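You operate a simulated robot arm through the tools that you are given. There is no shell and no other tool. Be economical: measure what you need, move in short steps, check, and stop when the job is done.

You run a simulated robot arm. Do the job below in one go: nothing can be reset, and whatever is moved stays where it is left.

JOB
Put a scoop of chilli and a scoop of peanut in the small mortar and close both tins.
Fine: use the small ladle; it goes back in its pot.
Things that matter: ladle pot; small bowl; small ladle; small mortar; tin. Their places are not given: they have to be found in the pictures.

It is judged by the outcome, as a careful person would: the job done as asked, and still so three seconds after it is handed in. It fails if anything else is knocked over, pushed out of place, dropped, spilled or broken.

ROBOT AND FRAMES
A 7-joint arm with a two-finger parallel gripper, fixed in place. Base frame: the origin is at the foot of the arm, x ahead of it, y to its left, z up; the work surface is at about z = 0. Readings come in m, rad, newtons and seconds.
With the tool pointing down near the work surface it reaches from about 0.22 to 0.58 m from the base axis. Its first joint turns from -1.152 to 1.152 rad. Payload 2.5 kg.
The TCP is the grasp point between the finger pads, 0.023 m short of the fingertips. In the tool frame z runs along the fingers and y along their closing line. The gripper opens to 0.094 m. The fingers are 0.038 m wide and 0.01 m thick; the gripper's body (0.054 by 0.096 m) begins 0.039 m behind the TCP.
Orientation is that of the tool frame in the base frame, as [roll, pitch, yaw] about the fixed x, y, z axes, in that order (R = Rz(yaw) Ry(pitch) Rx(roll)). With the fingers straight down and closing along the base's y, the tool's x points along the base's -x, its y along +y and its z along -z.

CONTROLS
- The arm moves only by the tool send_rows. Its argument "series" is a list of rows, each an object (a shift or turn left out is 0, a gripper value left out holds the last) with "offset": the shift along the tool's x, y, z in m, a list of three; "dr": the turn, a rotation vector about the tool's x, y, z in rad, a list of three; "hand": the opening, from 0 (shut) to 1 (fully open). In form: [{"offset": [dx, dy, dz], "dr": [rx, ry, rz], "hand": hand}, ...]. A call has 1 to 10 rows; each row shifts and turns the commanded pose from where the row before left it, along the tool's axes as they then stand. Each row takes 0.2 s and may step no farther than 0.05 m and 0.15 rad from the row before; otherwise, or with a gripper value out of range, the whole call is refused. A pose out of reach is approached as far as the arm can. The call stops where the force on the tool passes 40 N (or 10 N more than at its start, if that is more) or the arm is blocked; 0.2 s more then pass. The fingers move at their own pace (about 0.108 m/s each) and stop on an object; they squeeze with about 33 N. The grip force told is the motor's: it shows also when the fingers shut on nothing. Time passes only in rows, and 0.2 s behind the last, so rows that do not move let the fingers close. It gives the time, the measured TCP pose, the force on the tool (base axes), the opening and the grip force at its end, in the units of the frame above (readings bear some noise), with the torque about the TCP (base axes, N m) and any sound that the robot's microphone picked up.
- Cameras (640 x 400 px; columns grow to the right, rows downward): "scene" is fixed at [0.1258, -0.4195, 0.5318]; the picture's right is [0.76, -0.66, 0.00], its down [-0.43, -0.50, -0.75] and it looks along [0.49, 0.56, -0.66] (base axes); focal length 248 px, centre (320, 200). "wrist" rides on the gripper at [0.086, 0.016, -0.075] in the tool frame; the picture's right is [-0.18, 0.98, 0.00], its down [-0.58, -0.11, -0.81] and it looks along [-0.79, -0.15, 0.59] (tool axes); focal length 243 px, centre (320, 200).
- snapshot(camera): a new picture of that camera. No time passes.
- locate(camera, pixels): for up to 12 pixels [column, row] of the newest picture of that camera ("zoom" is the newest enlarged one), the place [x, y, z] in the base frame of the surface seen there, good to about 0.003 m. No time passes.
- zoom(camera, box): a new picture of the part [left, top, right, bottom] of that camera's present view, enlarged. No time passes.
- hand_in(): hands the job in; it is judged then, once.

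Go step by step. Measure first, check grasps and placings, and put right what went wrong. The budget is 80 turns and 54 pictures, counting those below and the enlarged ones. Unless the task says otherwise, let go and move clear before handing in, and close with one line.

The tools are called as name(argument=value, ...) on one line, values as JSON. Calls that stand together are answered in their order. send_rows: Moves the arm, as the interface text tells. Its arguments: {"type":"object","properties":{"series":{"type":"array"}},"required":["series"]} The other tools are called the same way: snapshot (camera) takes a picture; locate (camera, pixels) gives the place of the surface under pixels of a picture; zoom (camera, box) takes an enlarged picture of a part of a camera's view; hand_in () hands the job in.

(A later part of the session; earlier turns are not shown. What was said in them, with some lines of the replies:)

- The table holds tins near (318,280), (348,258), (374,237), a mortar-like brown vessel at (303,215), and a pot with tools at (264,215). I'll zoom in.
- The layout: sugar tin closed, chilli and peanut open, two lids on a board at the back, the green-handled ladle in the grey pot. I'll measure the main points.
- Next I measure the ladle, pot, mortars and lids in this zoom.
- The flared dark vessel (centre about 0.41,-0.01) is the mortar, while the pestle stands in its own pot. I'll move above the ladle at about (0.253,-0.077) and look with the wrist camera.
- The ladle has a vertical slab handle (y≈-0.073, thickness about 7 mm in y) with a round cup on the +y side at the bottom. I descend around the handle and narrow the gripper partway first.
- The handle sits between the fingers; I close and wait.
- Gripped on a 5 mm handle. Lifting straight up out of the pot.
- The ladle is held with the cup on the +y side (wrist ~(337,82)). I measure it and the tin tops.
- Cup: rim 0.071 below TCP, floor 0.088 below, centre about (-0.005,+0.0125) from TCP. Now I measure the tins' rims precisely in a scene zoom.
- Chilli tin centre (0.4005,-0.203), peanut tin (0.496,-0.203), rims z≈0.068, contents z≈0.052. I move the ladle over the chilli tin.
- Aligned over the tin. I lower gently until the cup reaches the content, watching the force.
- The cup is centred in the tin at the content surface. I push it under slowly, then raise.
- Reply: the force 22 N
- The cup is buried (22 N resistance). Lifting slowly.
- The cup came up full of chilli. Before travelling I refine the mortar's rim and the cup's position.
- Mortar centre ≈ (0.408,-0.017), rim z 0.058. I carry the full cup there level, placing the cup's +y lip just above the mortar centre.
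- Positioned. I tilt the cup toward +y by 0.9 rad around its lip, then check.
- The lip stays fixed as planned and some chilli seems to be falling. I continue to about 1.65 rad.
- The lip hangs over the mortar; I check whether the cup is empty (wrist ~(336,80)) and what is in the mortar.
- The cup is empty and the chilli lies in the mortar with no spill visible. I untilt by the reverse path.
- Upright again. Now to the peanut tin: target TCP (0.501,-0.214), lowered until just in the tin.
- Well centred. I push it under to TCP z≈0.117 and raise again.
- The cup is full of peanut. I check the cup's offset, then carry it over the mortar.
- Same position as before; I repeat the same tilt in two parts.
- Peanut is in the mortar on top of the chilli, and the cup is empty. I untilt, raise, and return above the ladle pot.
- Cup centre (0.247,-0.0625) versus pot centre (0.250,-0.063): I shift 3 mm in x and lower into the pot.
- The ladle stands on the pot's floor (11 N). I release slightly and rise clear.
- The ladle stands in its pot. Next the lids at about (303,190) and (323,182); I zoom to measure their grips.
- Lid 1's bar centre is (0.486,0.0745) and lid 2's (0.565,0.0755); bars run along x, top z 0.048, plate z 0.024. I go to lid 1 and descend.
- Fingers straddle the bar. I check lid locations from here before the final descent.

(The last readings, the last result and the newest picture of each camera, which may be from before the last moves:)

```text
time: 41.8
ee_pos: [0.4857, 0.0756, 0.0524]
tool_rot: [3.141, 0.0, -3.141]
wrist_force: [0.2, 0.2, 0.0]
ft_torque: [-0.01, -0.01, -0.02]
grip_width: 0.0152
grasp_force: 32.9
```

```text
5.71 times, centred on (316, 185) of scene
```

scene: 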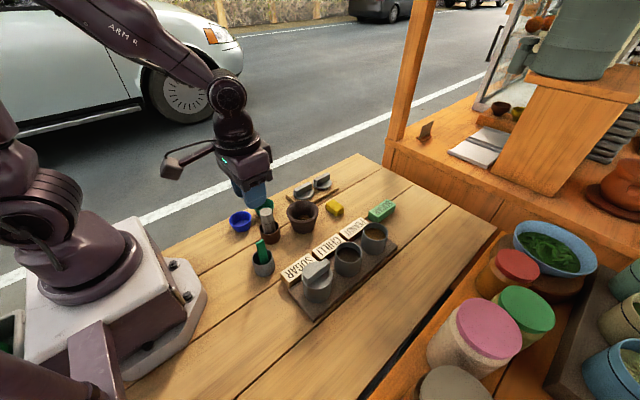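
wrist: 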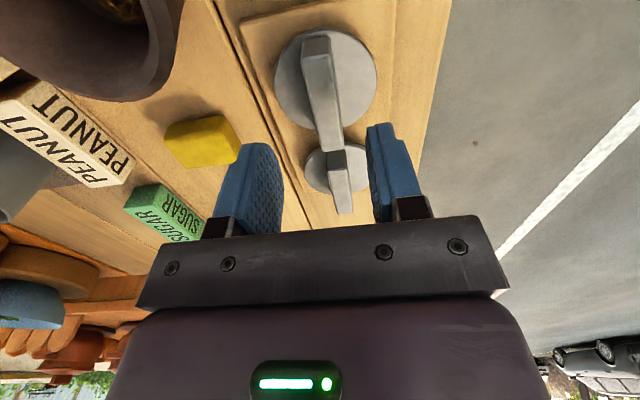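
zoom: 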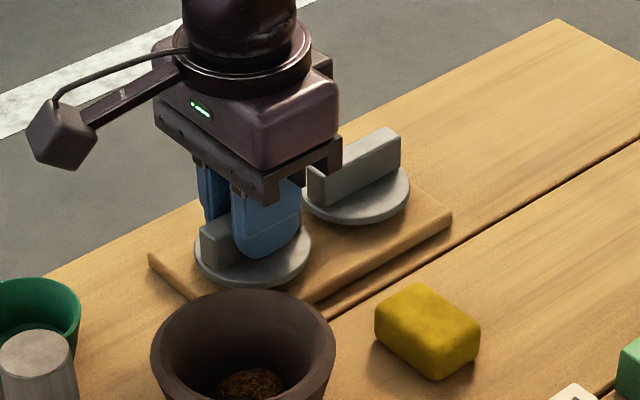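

Lid 1 is gripped (15 mm bar). I lift it and carry it over the chilli tin at (0.4005,-0.203), hovering high.

send_rows(series=[{"offset": [0, 0, -0.03]}, {"offset": [0, 0, -0.045]}, {"offset": [0, 0, -0.045]}, {"offset": [0.0122, -0.0398, 0]}, {"offset": [0.0122, -0.0398, 0]}, {"offset": [0.0122, -0.0398, 0]}, {"offset": [0.0122, -0.0398, 0]}, {"offset": [0.0122, -0.0398, 0]}, {"offset": [0.0122, -0.0398, 0]}, {"offset": [0.0122, -0.0398, 0]}])

send_rows(series=[{"offset": [0, 0, 0.015]}, {"offset": [0, 0, 0.015]}, {}])

zoom(camera="scene", box=[292, 205, 404, 275])

snapshot(camera="wrist")

```text
time: 44.0
ee_pos: [0.3983, -0.2031, 0.1745]
tool_rot: [-3.141, 0.0, -3.139]
wrist_force: [-0.1, 0.1, 0.1]
ft_torque: [-0.02, -0.01, -0.01]
grip_width: 0.0149
grasp_force: 32.7
```

```text
time: 44.8
ee_pos: [0.3998, -0.2032, 0.1434]
tool_rot: [-3.14, 0.0, 3.14]
wrist_force: [-0.7, 0.0, 0.0]
ft_torque: [-0.01, 0.03, -0.01]
grip_width: 0.0153
grasp_force: 32.7
```

```text
5.71 times, centred on (348, 240) of scene
```

zoom: 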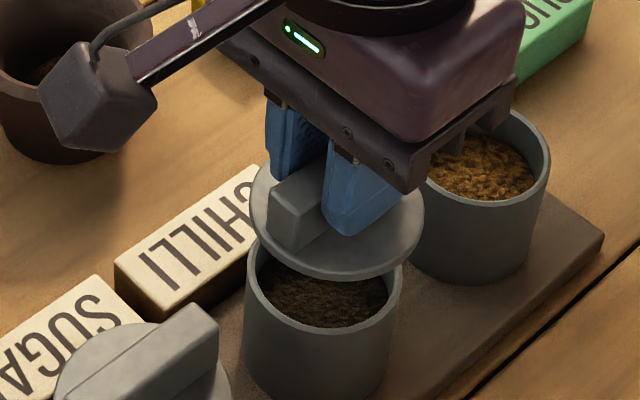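

```text
16 pictures are left
```

wrist: 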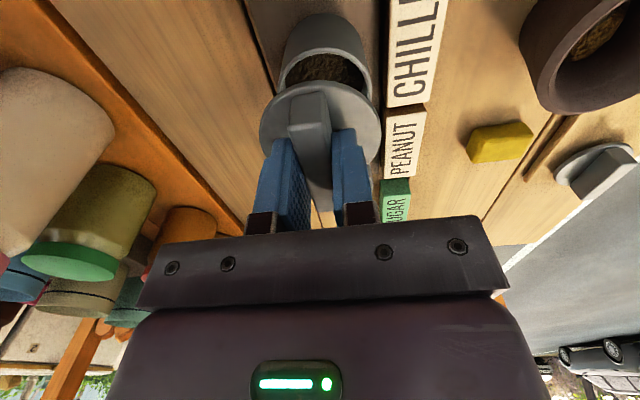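

I compare the lid plate and the tin rim positions in both views.

locate(camera="zoom", pixels=[[255, 205], [421, 218], [340, 270], [283, 253], [395, 253], [249, 275], [399, 275], [322, 325], [275, 313], [370, 313]])

locate(camera="wrist", pixels=[[262, 130], [378, 130], [320, 85], [282, 72], [368, 72], [281, 85], [370, 85], [325, 52]])

```text
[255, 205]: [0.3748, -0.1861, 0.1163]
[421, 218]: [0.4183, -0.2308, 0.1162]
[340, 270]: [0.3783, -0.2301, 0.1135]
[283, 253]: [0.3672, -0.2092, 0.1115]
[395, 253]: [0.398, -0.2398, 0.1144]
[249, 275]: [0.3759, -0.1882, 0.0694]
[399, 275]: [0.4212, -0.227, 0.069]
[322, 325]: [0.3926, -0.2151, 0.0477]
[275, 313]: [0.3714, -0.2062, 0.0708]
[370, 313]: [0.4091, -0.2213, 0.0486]
```

```text
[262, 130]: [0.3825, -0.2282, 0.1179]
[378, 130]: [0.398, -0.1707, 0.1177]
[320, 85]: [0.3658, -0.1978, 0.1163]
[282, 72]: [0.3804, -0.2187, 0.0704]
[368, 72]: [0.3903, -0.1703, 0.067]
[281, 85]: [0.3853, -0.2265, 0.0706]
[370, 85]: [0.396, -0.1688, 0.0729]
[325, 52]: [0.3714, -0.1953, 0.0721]
```

The lid is about 3 mm short in x and 2 mm in y relative to the tin. I correct and lower slowly.

send_rows(series=[{"offset": [-0.003, 0.002, 0.01]}, {"offset": [0, 0, 0.01]}, {"offset": [0, 0, 0.008]}, {"offset": [0, 0, 0.004]}, {}])

zoom(camera="scene", box=[308, 220, 388, 270])

```text
time: 46.0
ee_pos: [0.4013, -0.1994, 0.1113]
tool_rot: [-3.142, -0.001, -3.14]
wrist_force: [1.0, -0.4, -0.9]
ft_torque: [0.0, -0.03, 0.02]
grip_width: 0.0151
grasp_force: 32.8
```

```text
8.00 times, centred on (348, 245) of scene
```

zoom: 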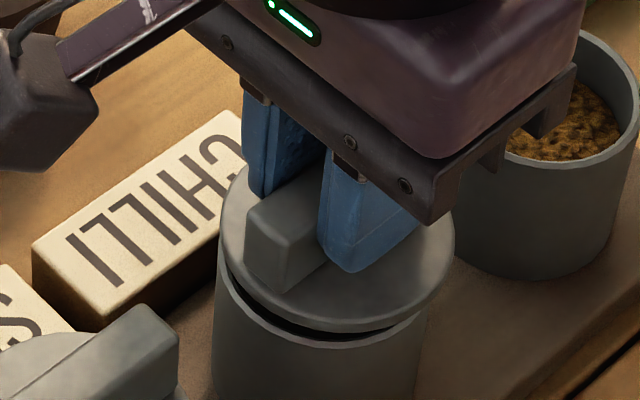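

The lid sits slightly right in the image (plate mid ~336 vs tin mid ~322 px), still above the rim. I measure rim and plate edges again.

locate(camera="zoom", pixels=[[222, 240], [451, 250], [340, 326], [260, 298], [420, 308], [217, 285], [230, 310], [260, 334], [320, 350], [380, 344], [422, 322]])

zoom(camera="wrist", box=[240, 10, 400, 110])

```text
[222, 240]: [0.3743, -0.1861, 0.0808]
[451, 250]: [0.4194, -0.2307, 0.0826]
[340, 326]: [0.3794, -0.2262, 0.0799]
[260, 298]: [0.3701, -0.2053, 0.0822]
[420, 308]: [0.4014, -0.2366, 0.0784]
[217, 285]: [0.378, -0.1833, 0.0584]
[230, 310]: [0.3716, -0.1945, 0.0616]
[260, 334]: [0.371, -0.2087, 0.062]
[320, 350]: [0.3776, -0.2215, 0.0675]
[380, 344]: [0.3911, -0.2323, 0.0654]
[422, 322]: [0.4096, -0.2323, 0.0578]
```

```text
4.00 times, centred on (320, 60) of wrist
```

zoom: 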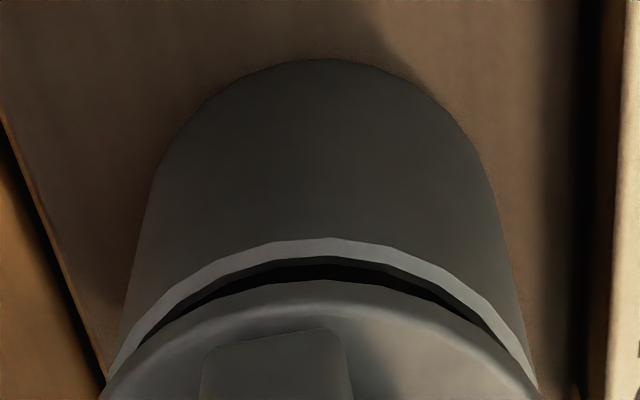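

Fits give lid (0.3995,-0.2055) against tin (0.400,-0.204), so it is within ~1.5 mm. I nudge 1 mm and lower gently.

send_rows(series=[{"offset": [0.001, 0.001, 0.003]}, {"offset": [0, 0, 0.003]}, {"offset": [0, 0, 0.002]}, {}])

```text
time: 47.0
ee_pos: [0.4013, -0.2009, 0.1036]
tool_rot: [3.141, 0.002, 3.141]
wrist_force: [-9.1, 2.8, 19.1]
ft_torque: [0.08, -0.12, 0.08]
grip_width: 0.0152
grasp_force: 32.8
```

zoom(camera="scene", box=[292, 220, 388, 280])

```text
6.67 times, centred on (340, 250) of scene
```

zoom: 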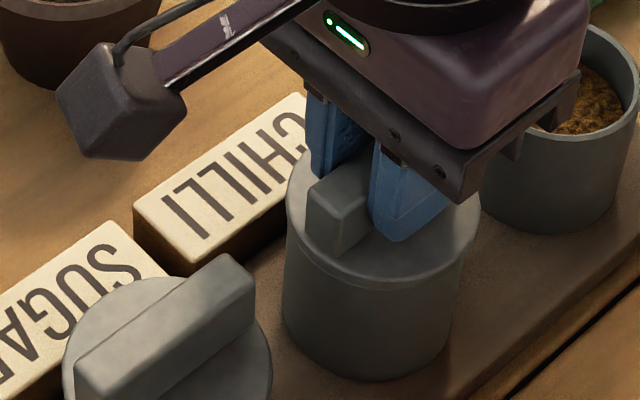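

The lid appears seated, with no gap visible, at the expected height (TCP 0.1036). I release and rise, then verify.

send_rows(series=[{"offset": [0, 0, -0.001], "hand": 0.15}, {"hand": 0.4}, {"hand": 0.5}, {"offset": [0, 0, -0.02]}, {"offset": [0, 0, -0.04]}, {"offset": [0, 0.03, -0.04]}, {"offset": [0, 0.04, 0]}, {"offset": [0, 0.04, 0]}, {}])

zoom(camera="scene", box=[292, 210, 404, 280])

```text
time: 49.0
ee_pos: [0.4024, -0.0897, 0.2041]
tool_rot: [3.142, 0.001, 3.141]
wrist_force: [-0.4, -0.4, 0.2]
ft_torque: [0.01, -0.01, -0.02]
grip_width: 0.0472
grasp_force: 0.1
```

```text
5.71 times, centred on (348, 245) of scene
```

zoom: 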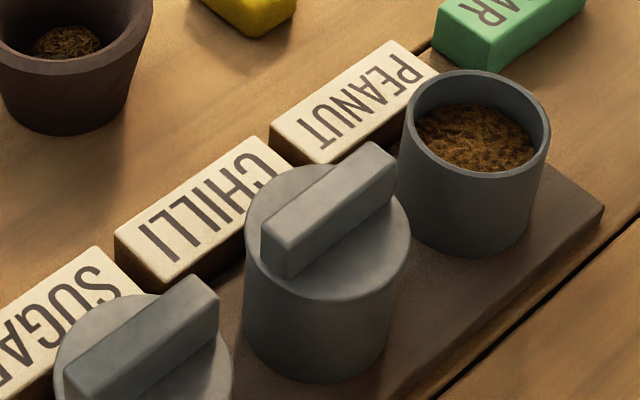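

locate(camera="zoom", pixels=[[250, 220], [405, 240], [300, 170], [330, 292], [390, 150], [275, 230], [60, 350], [110, 303], [190, 290], [325, 197], [475, 75], [476, 175]])

```text
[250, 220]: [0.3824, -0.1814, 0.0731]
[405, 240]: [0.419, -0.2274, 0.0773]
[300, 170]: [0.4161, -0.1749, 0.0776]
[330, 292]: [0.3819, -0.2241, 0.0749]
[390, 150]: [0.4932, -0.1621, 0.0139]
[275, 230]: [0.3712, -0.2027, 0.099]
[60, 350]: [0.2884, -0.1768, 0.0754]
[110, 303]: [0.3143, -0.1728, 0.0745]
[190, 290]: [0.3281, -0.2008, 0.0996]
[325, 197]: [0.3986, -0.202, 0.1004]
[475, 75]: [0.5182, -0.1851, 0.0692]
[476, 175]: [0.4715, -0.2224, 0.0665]
```

The chilli lid is level and seated at the same height as the sugar lid (plate z≈0.075). Now lid 2 at (0.565,0.076).

send_rows(series=[{"offset": [-0.0325, 0.0331, 0]}, {"offset": [-0.0325, 0.0331, 0]}, {"offset": [-0.0325, 0.0331, 0]}, {"offset": [-0.0325, 0.0331, 0]}, {"offset": [-0.0326, 0.0331, 0]}, {"offset": [0, 0, 0.04]}, {"offset": [0, 0, 0.04]}, {"offset": [0, 0, 0.024]}, {}])

snapshot(camera="wrist")

locate(camera="wrist", pixels=[[316, 44], [327, 130], [322, 90], [276, 80], [375, 75], [325, 32]])

```text
time: 51.0
ee_pos: [0.5657, 0.0753, 0.0999]
tool_rot: [-3.141, 0.0, 3.141]
wrist_force: [-0.5, 0.4, -0.3]
ft_torque: [-0.01, 0.01, 0.01]
grip_width: 0.0472
grasp_force: 0.1
```

```text
11 pictures are left
```

wrist: 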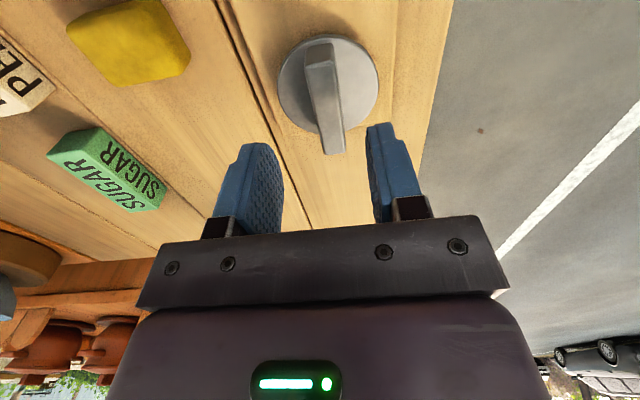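

```text
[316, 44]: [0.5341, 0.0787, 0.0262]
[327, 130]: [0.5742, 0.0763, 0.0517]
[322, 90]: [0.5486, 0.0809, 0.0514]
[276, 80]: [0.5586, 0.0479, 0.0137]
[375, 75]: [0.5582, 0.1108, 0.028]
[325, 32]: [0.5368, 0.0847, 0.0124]
```

Compared with lid 1's picture, the alignment in x is within about a millimetre. Descending and gripping.

send_rows(series=[{"offset": [0, 0, 0.02]}, {"offset": [0, 0, 0.018]}, {"offset": [0, 0, 0.0095]}, {}, {"hand": 0.2}, {"hand": 0.0}, {}, {}])

send_rows(series=[{"offset": [0, 0, -0.03]}, {"offset": [0, 0, -0.045]}, {"offset": [0, 0, -0.045]}, {}])

```text
time: 52.8
ee_pos: [0.5647, 0.0743, 0.0531]
tool_rot: [3.141, 0.001, -3.14]
wrist_force: [-0.6, -0.4, 0.4]
ft_torque: [-0.01, -0.03, -0.01]
grip_width: 0.0151
grasp_force: 33.1
```

```text
time: 53.8
ee_pos: [0.5638, 0.0739, 0.1734]
tool_rot: [-3.141, -0.001, -3.141]
wrist_force: [-0.4, -0.1, -1.1]
ft_torque: [-0.01, 0.01, -0.01]
grip_width: 0.0149
grasp_force: 33.5
```

Gripped and lifted. I carry it over the peanut tin, to TCP (0.4965,-0.2005), and lower to just above the rim.

send_rows(series=[{"offset": [0.0096, -0.0392, 0]}, {"offset": [0.0096, -0.0392, 0]}, {"offset": [0.0096, -0.0392, 0]}, {"offset": [0.0096, -0.0392, 0]}, {"offset": [0.0096, -0.0392, 0]}, {"offset": [0.0096, -0.0392, 0]}, {"offset": [0.0096, -0.0392, 0]}, {"offset": [0, 0, 0.035]}, {"offset": [0, 0, 0.025]}, {}])

zoom(camera="scene", box=[334, 200, 414, 250])

zoom(camera="wrist", box=[240, 10, 400, 110])

```text
time: 56.0
ee_pos: [0.4971, -0.2008, 0.1115]
tool_rot: [-3.141, -0.001, 3.141]
wrist_force: [0.4, -0.1, -0.7]
ft_torque: [0.0, 0.03, 0.04]
grip_width: 0.0149
grasp_force: 33.3
```

```text
8.00 times, centred on (374, 225) of scene
```

zoom: 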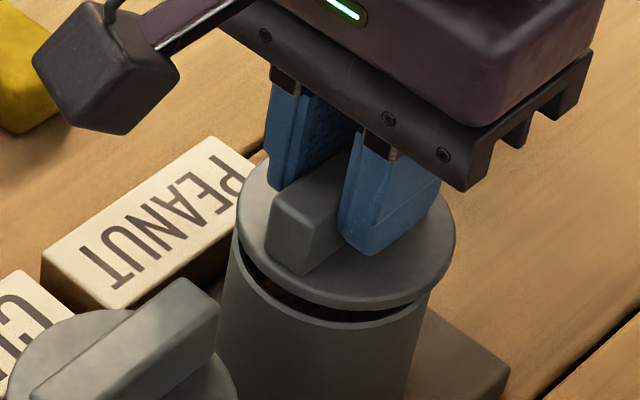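

```text
4.00 times, centred on (320, 60) of wrist
```

zoom: 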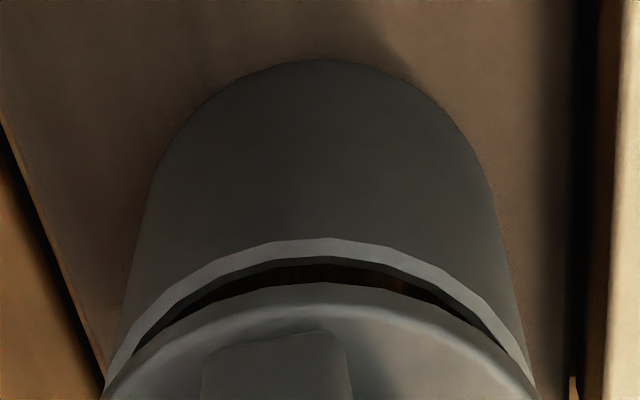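

The wrist view is virtually identical to the chilli placement, so I repeat the same nudge and lowering.

send_rows(series=[{"offset": [0.001, 0.001, 0.003]}, {"offset": [0, 0, 0.003]}, {"offset": [0, 0, 0.002]}, {}])

zoom(camera="scene", box=[334, 200, 414, 250])

```text
time: 57.0
ee_pos: [0.495, -0.2001, 0.1049]
tool_rot: [-3.14, 0.001, 3.141]
wrist_force: [-13.6, -0.5, 17.6]
ft_torque: [0.06, 0.02, 0.08]
grip_width: 0.0151
grasp_force: 32.5
```

```text
8.00 times, centred on (374, 225) of scene
```

zoom: 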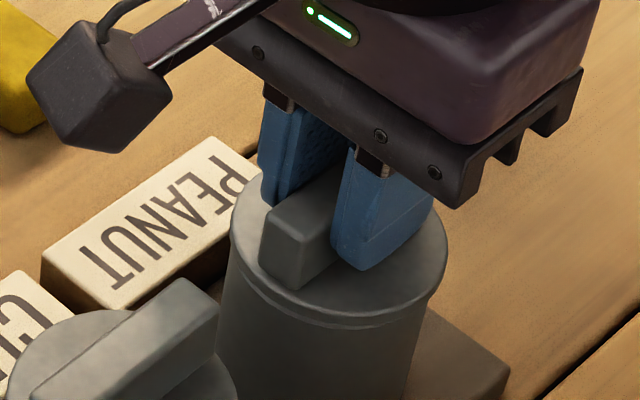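

It's almost fully down but with a -13.6 N sideways push, so I yield 1.5 mm in -x and press lightly.

send_rows(series=[{"offset": [0.0015, 0, 0]}, {"offset": [0, 0, 0.001]}, {}])

```text
time: 57.8
ee_pos: [0.4958, -0.201, 0.1047]
tool_rot: [-3.141, 0.002, 3.139]
wrist_force: [-5.8, -6.5, 19.6]
ft_torque: [-0.04, -0.19, -0.11]
grip_width: 0.015
grasp_force: 33.1
```

Height matches the chilli lid's seating (its grip was 0.7 mm lower). I release, rise and check.

send_rows(series=[{"offset": [0, 0, -0.001], "hand": 0.15}, {"hand": 0.4}, {"hand": 0.5}, {"offset": [0, 0, -0.02]}, {"offset": [0, 0, -0.04]}, {"offset": [0, 0.03, -0.04]}, {"offset": [0.02, 0.04, -0.02]}, {"offset": [0.02, 0.04, -0.02]}, {"offset": [0.02, 0.04, -0.02]}, {}])

zoom(camera="scene", box=[292, 200, 404, 270])

snapshot(camera="scene")

```text
time: 60.0
ee_pos: [0.4349, -0.0486, 0.2643]
tool_rot: [-3.141, 0.001, -3.141]
wrist_force: [-0.6, -1.0, -0.4]
ft_torque: [0.01, -0.02, 0.0]
grip_width: 0.047
grasp_force: 0.0
```

```text
5.71 times, centred on (348, 235) of scene
```

zoom: 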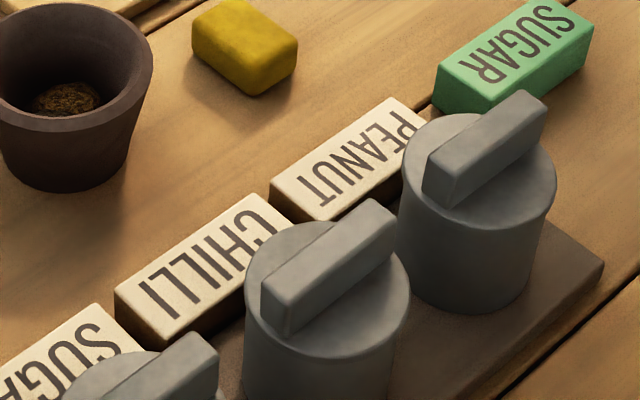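

```text
6 pictures are left
```

scene: 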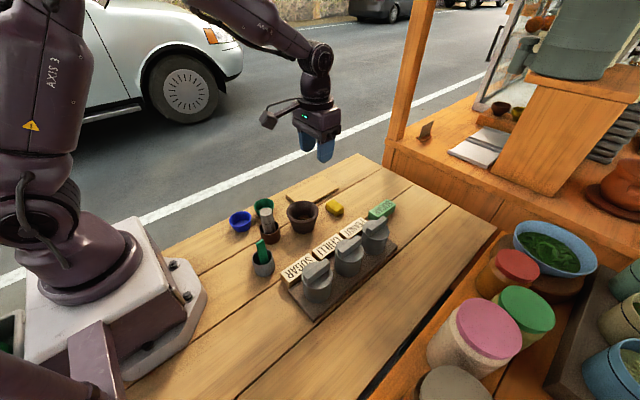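

Both lids look seated; I check the levelness of the peanut lid by height.

locate(camera="zoom", pixels=[[408, 160], [550, 190], [450, 120], [478, 208], [525, 175], [470, 145], [435, 175], [300, 240]])

zoom(camera="scene", box=[344, 205, 408, 245])

zoom(camera="scene", box=[216, 180, 344, 260])

```text
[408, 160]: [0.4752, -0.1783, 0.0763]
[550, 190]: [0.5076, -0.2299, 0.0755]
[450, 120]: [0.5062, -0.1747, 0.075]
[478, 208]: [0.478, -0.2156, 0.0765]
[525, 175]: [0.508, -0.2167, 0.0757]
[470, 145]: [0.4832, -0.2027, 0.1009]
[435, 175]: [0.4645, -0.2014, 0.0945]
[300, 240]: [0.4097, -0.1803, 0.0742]
```

```text
10.00 times, centred on (376, 225) of scene
```

zoom: 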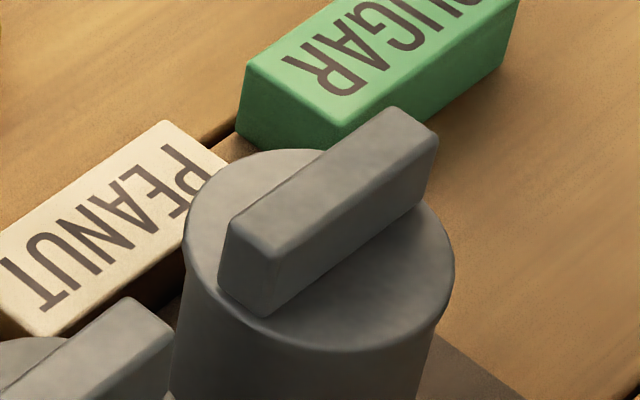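

```text
5.00 times, centred on (280, 220) of scene
```

zoom: 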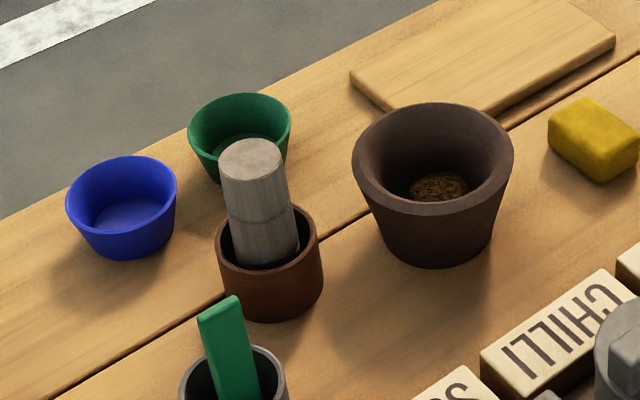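

The peanut lid is level (plate z≈0.0755 all round), both scoops are in the mortar, the ladle is in its pot, and nothing is spilled or moved. Handing in.

hand_in()

```text
The job is handed in.
```

One scoop of chilli and one of peanut are in the small mortar, both tins are closed with their lids seated level, and the small ladle is back in its pot. I took the flared dark vessel to be the small mortar, since the other brown pot holds the pestle.
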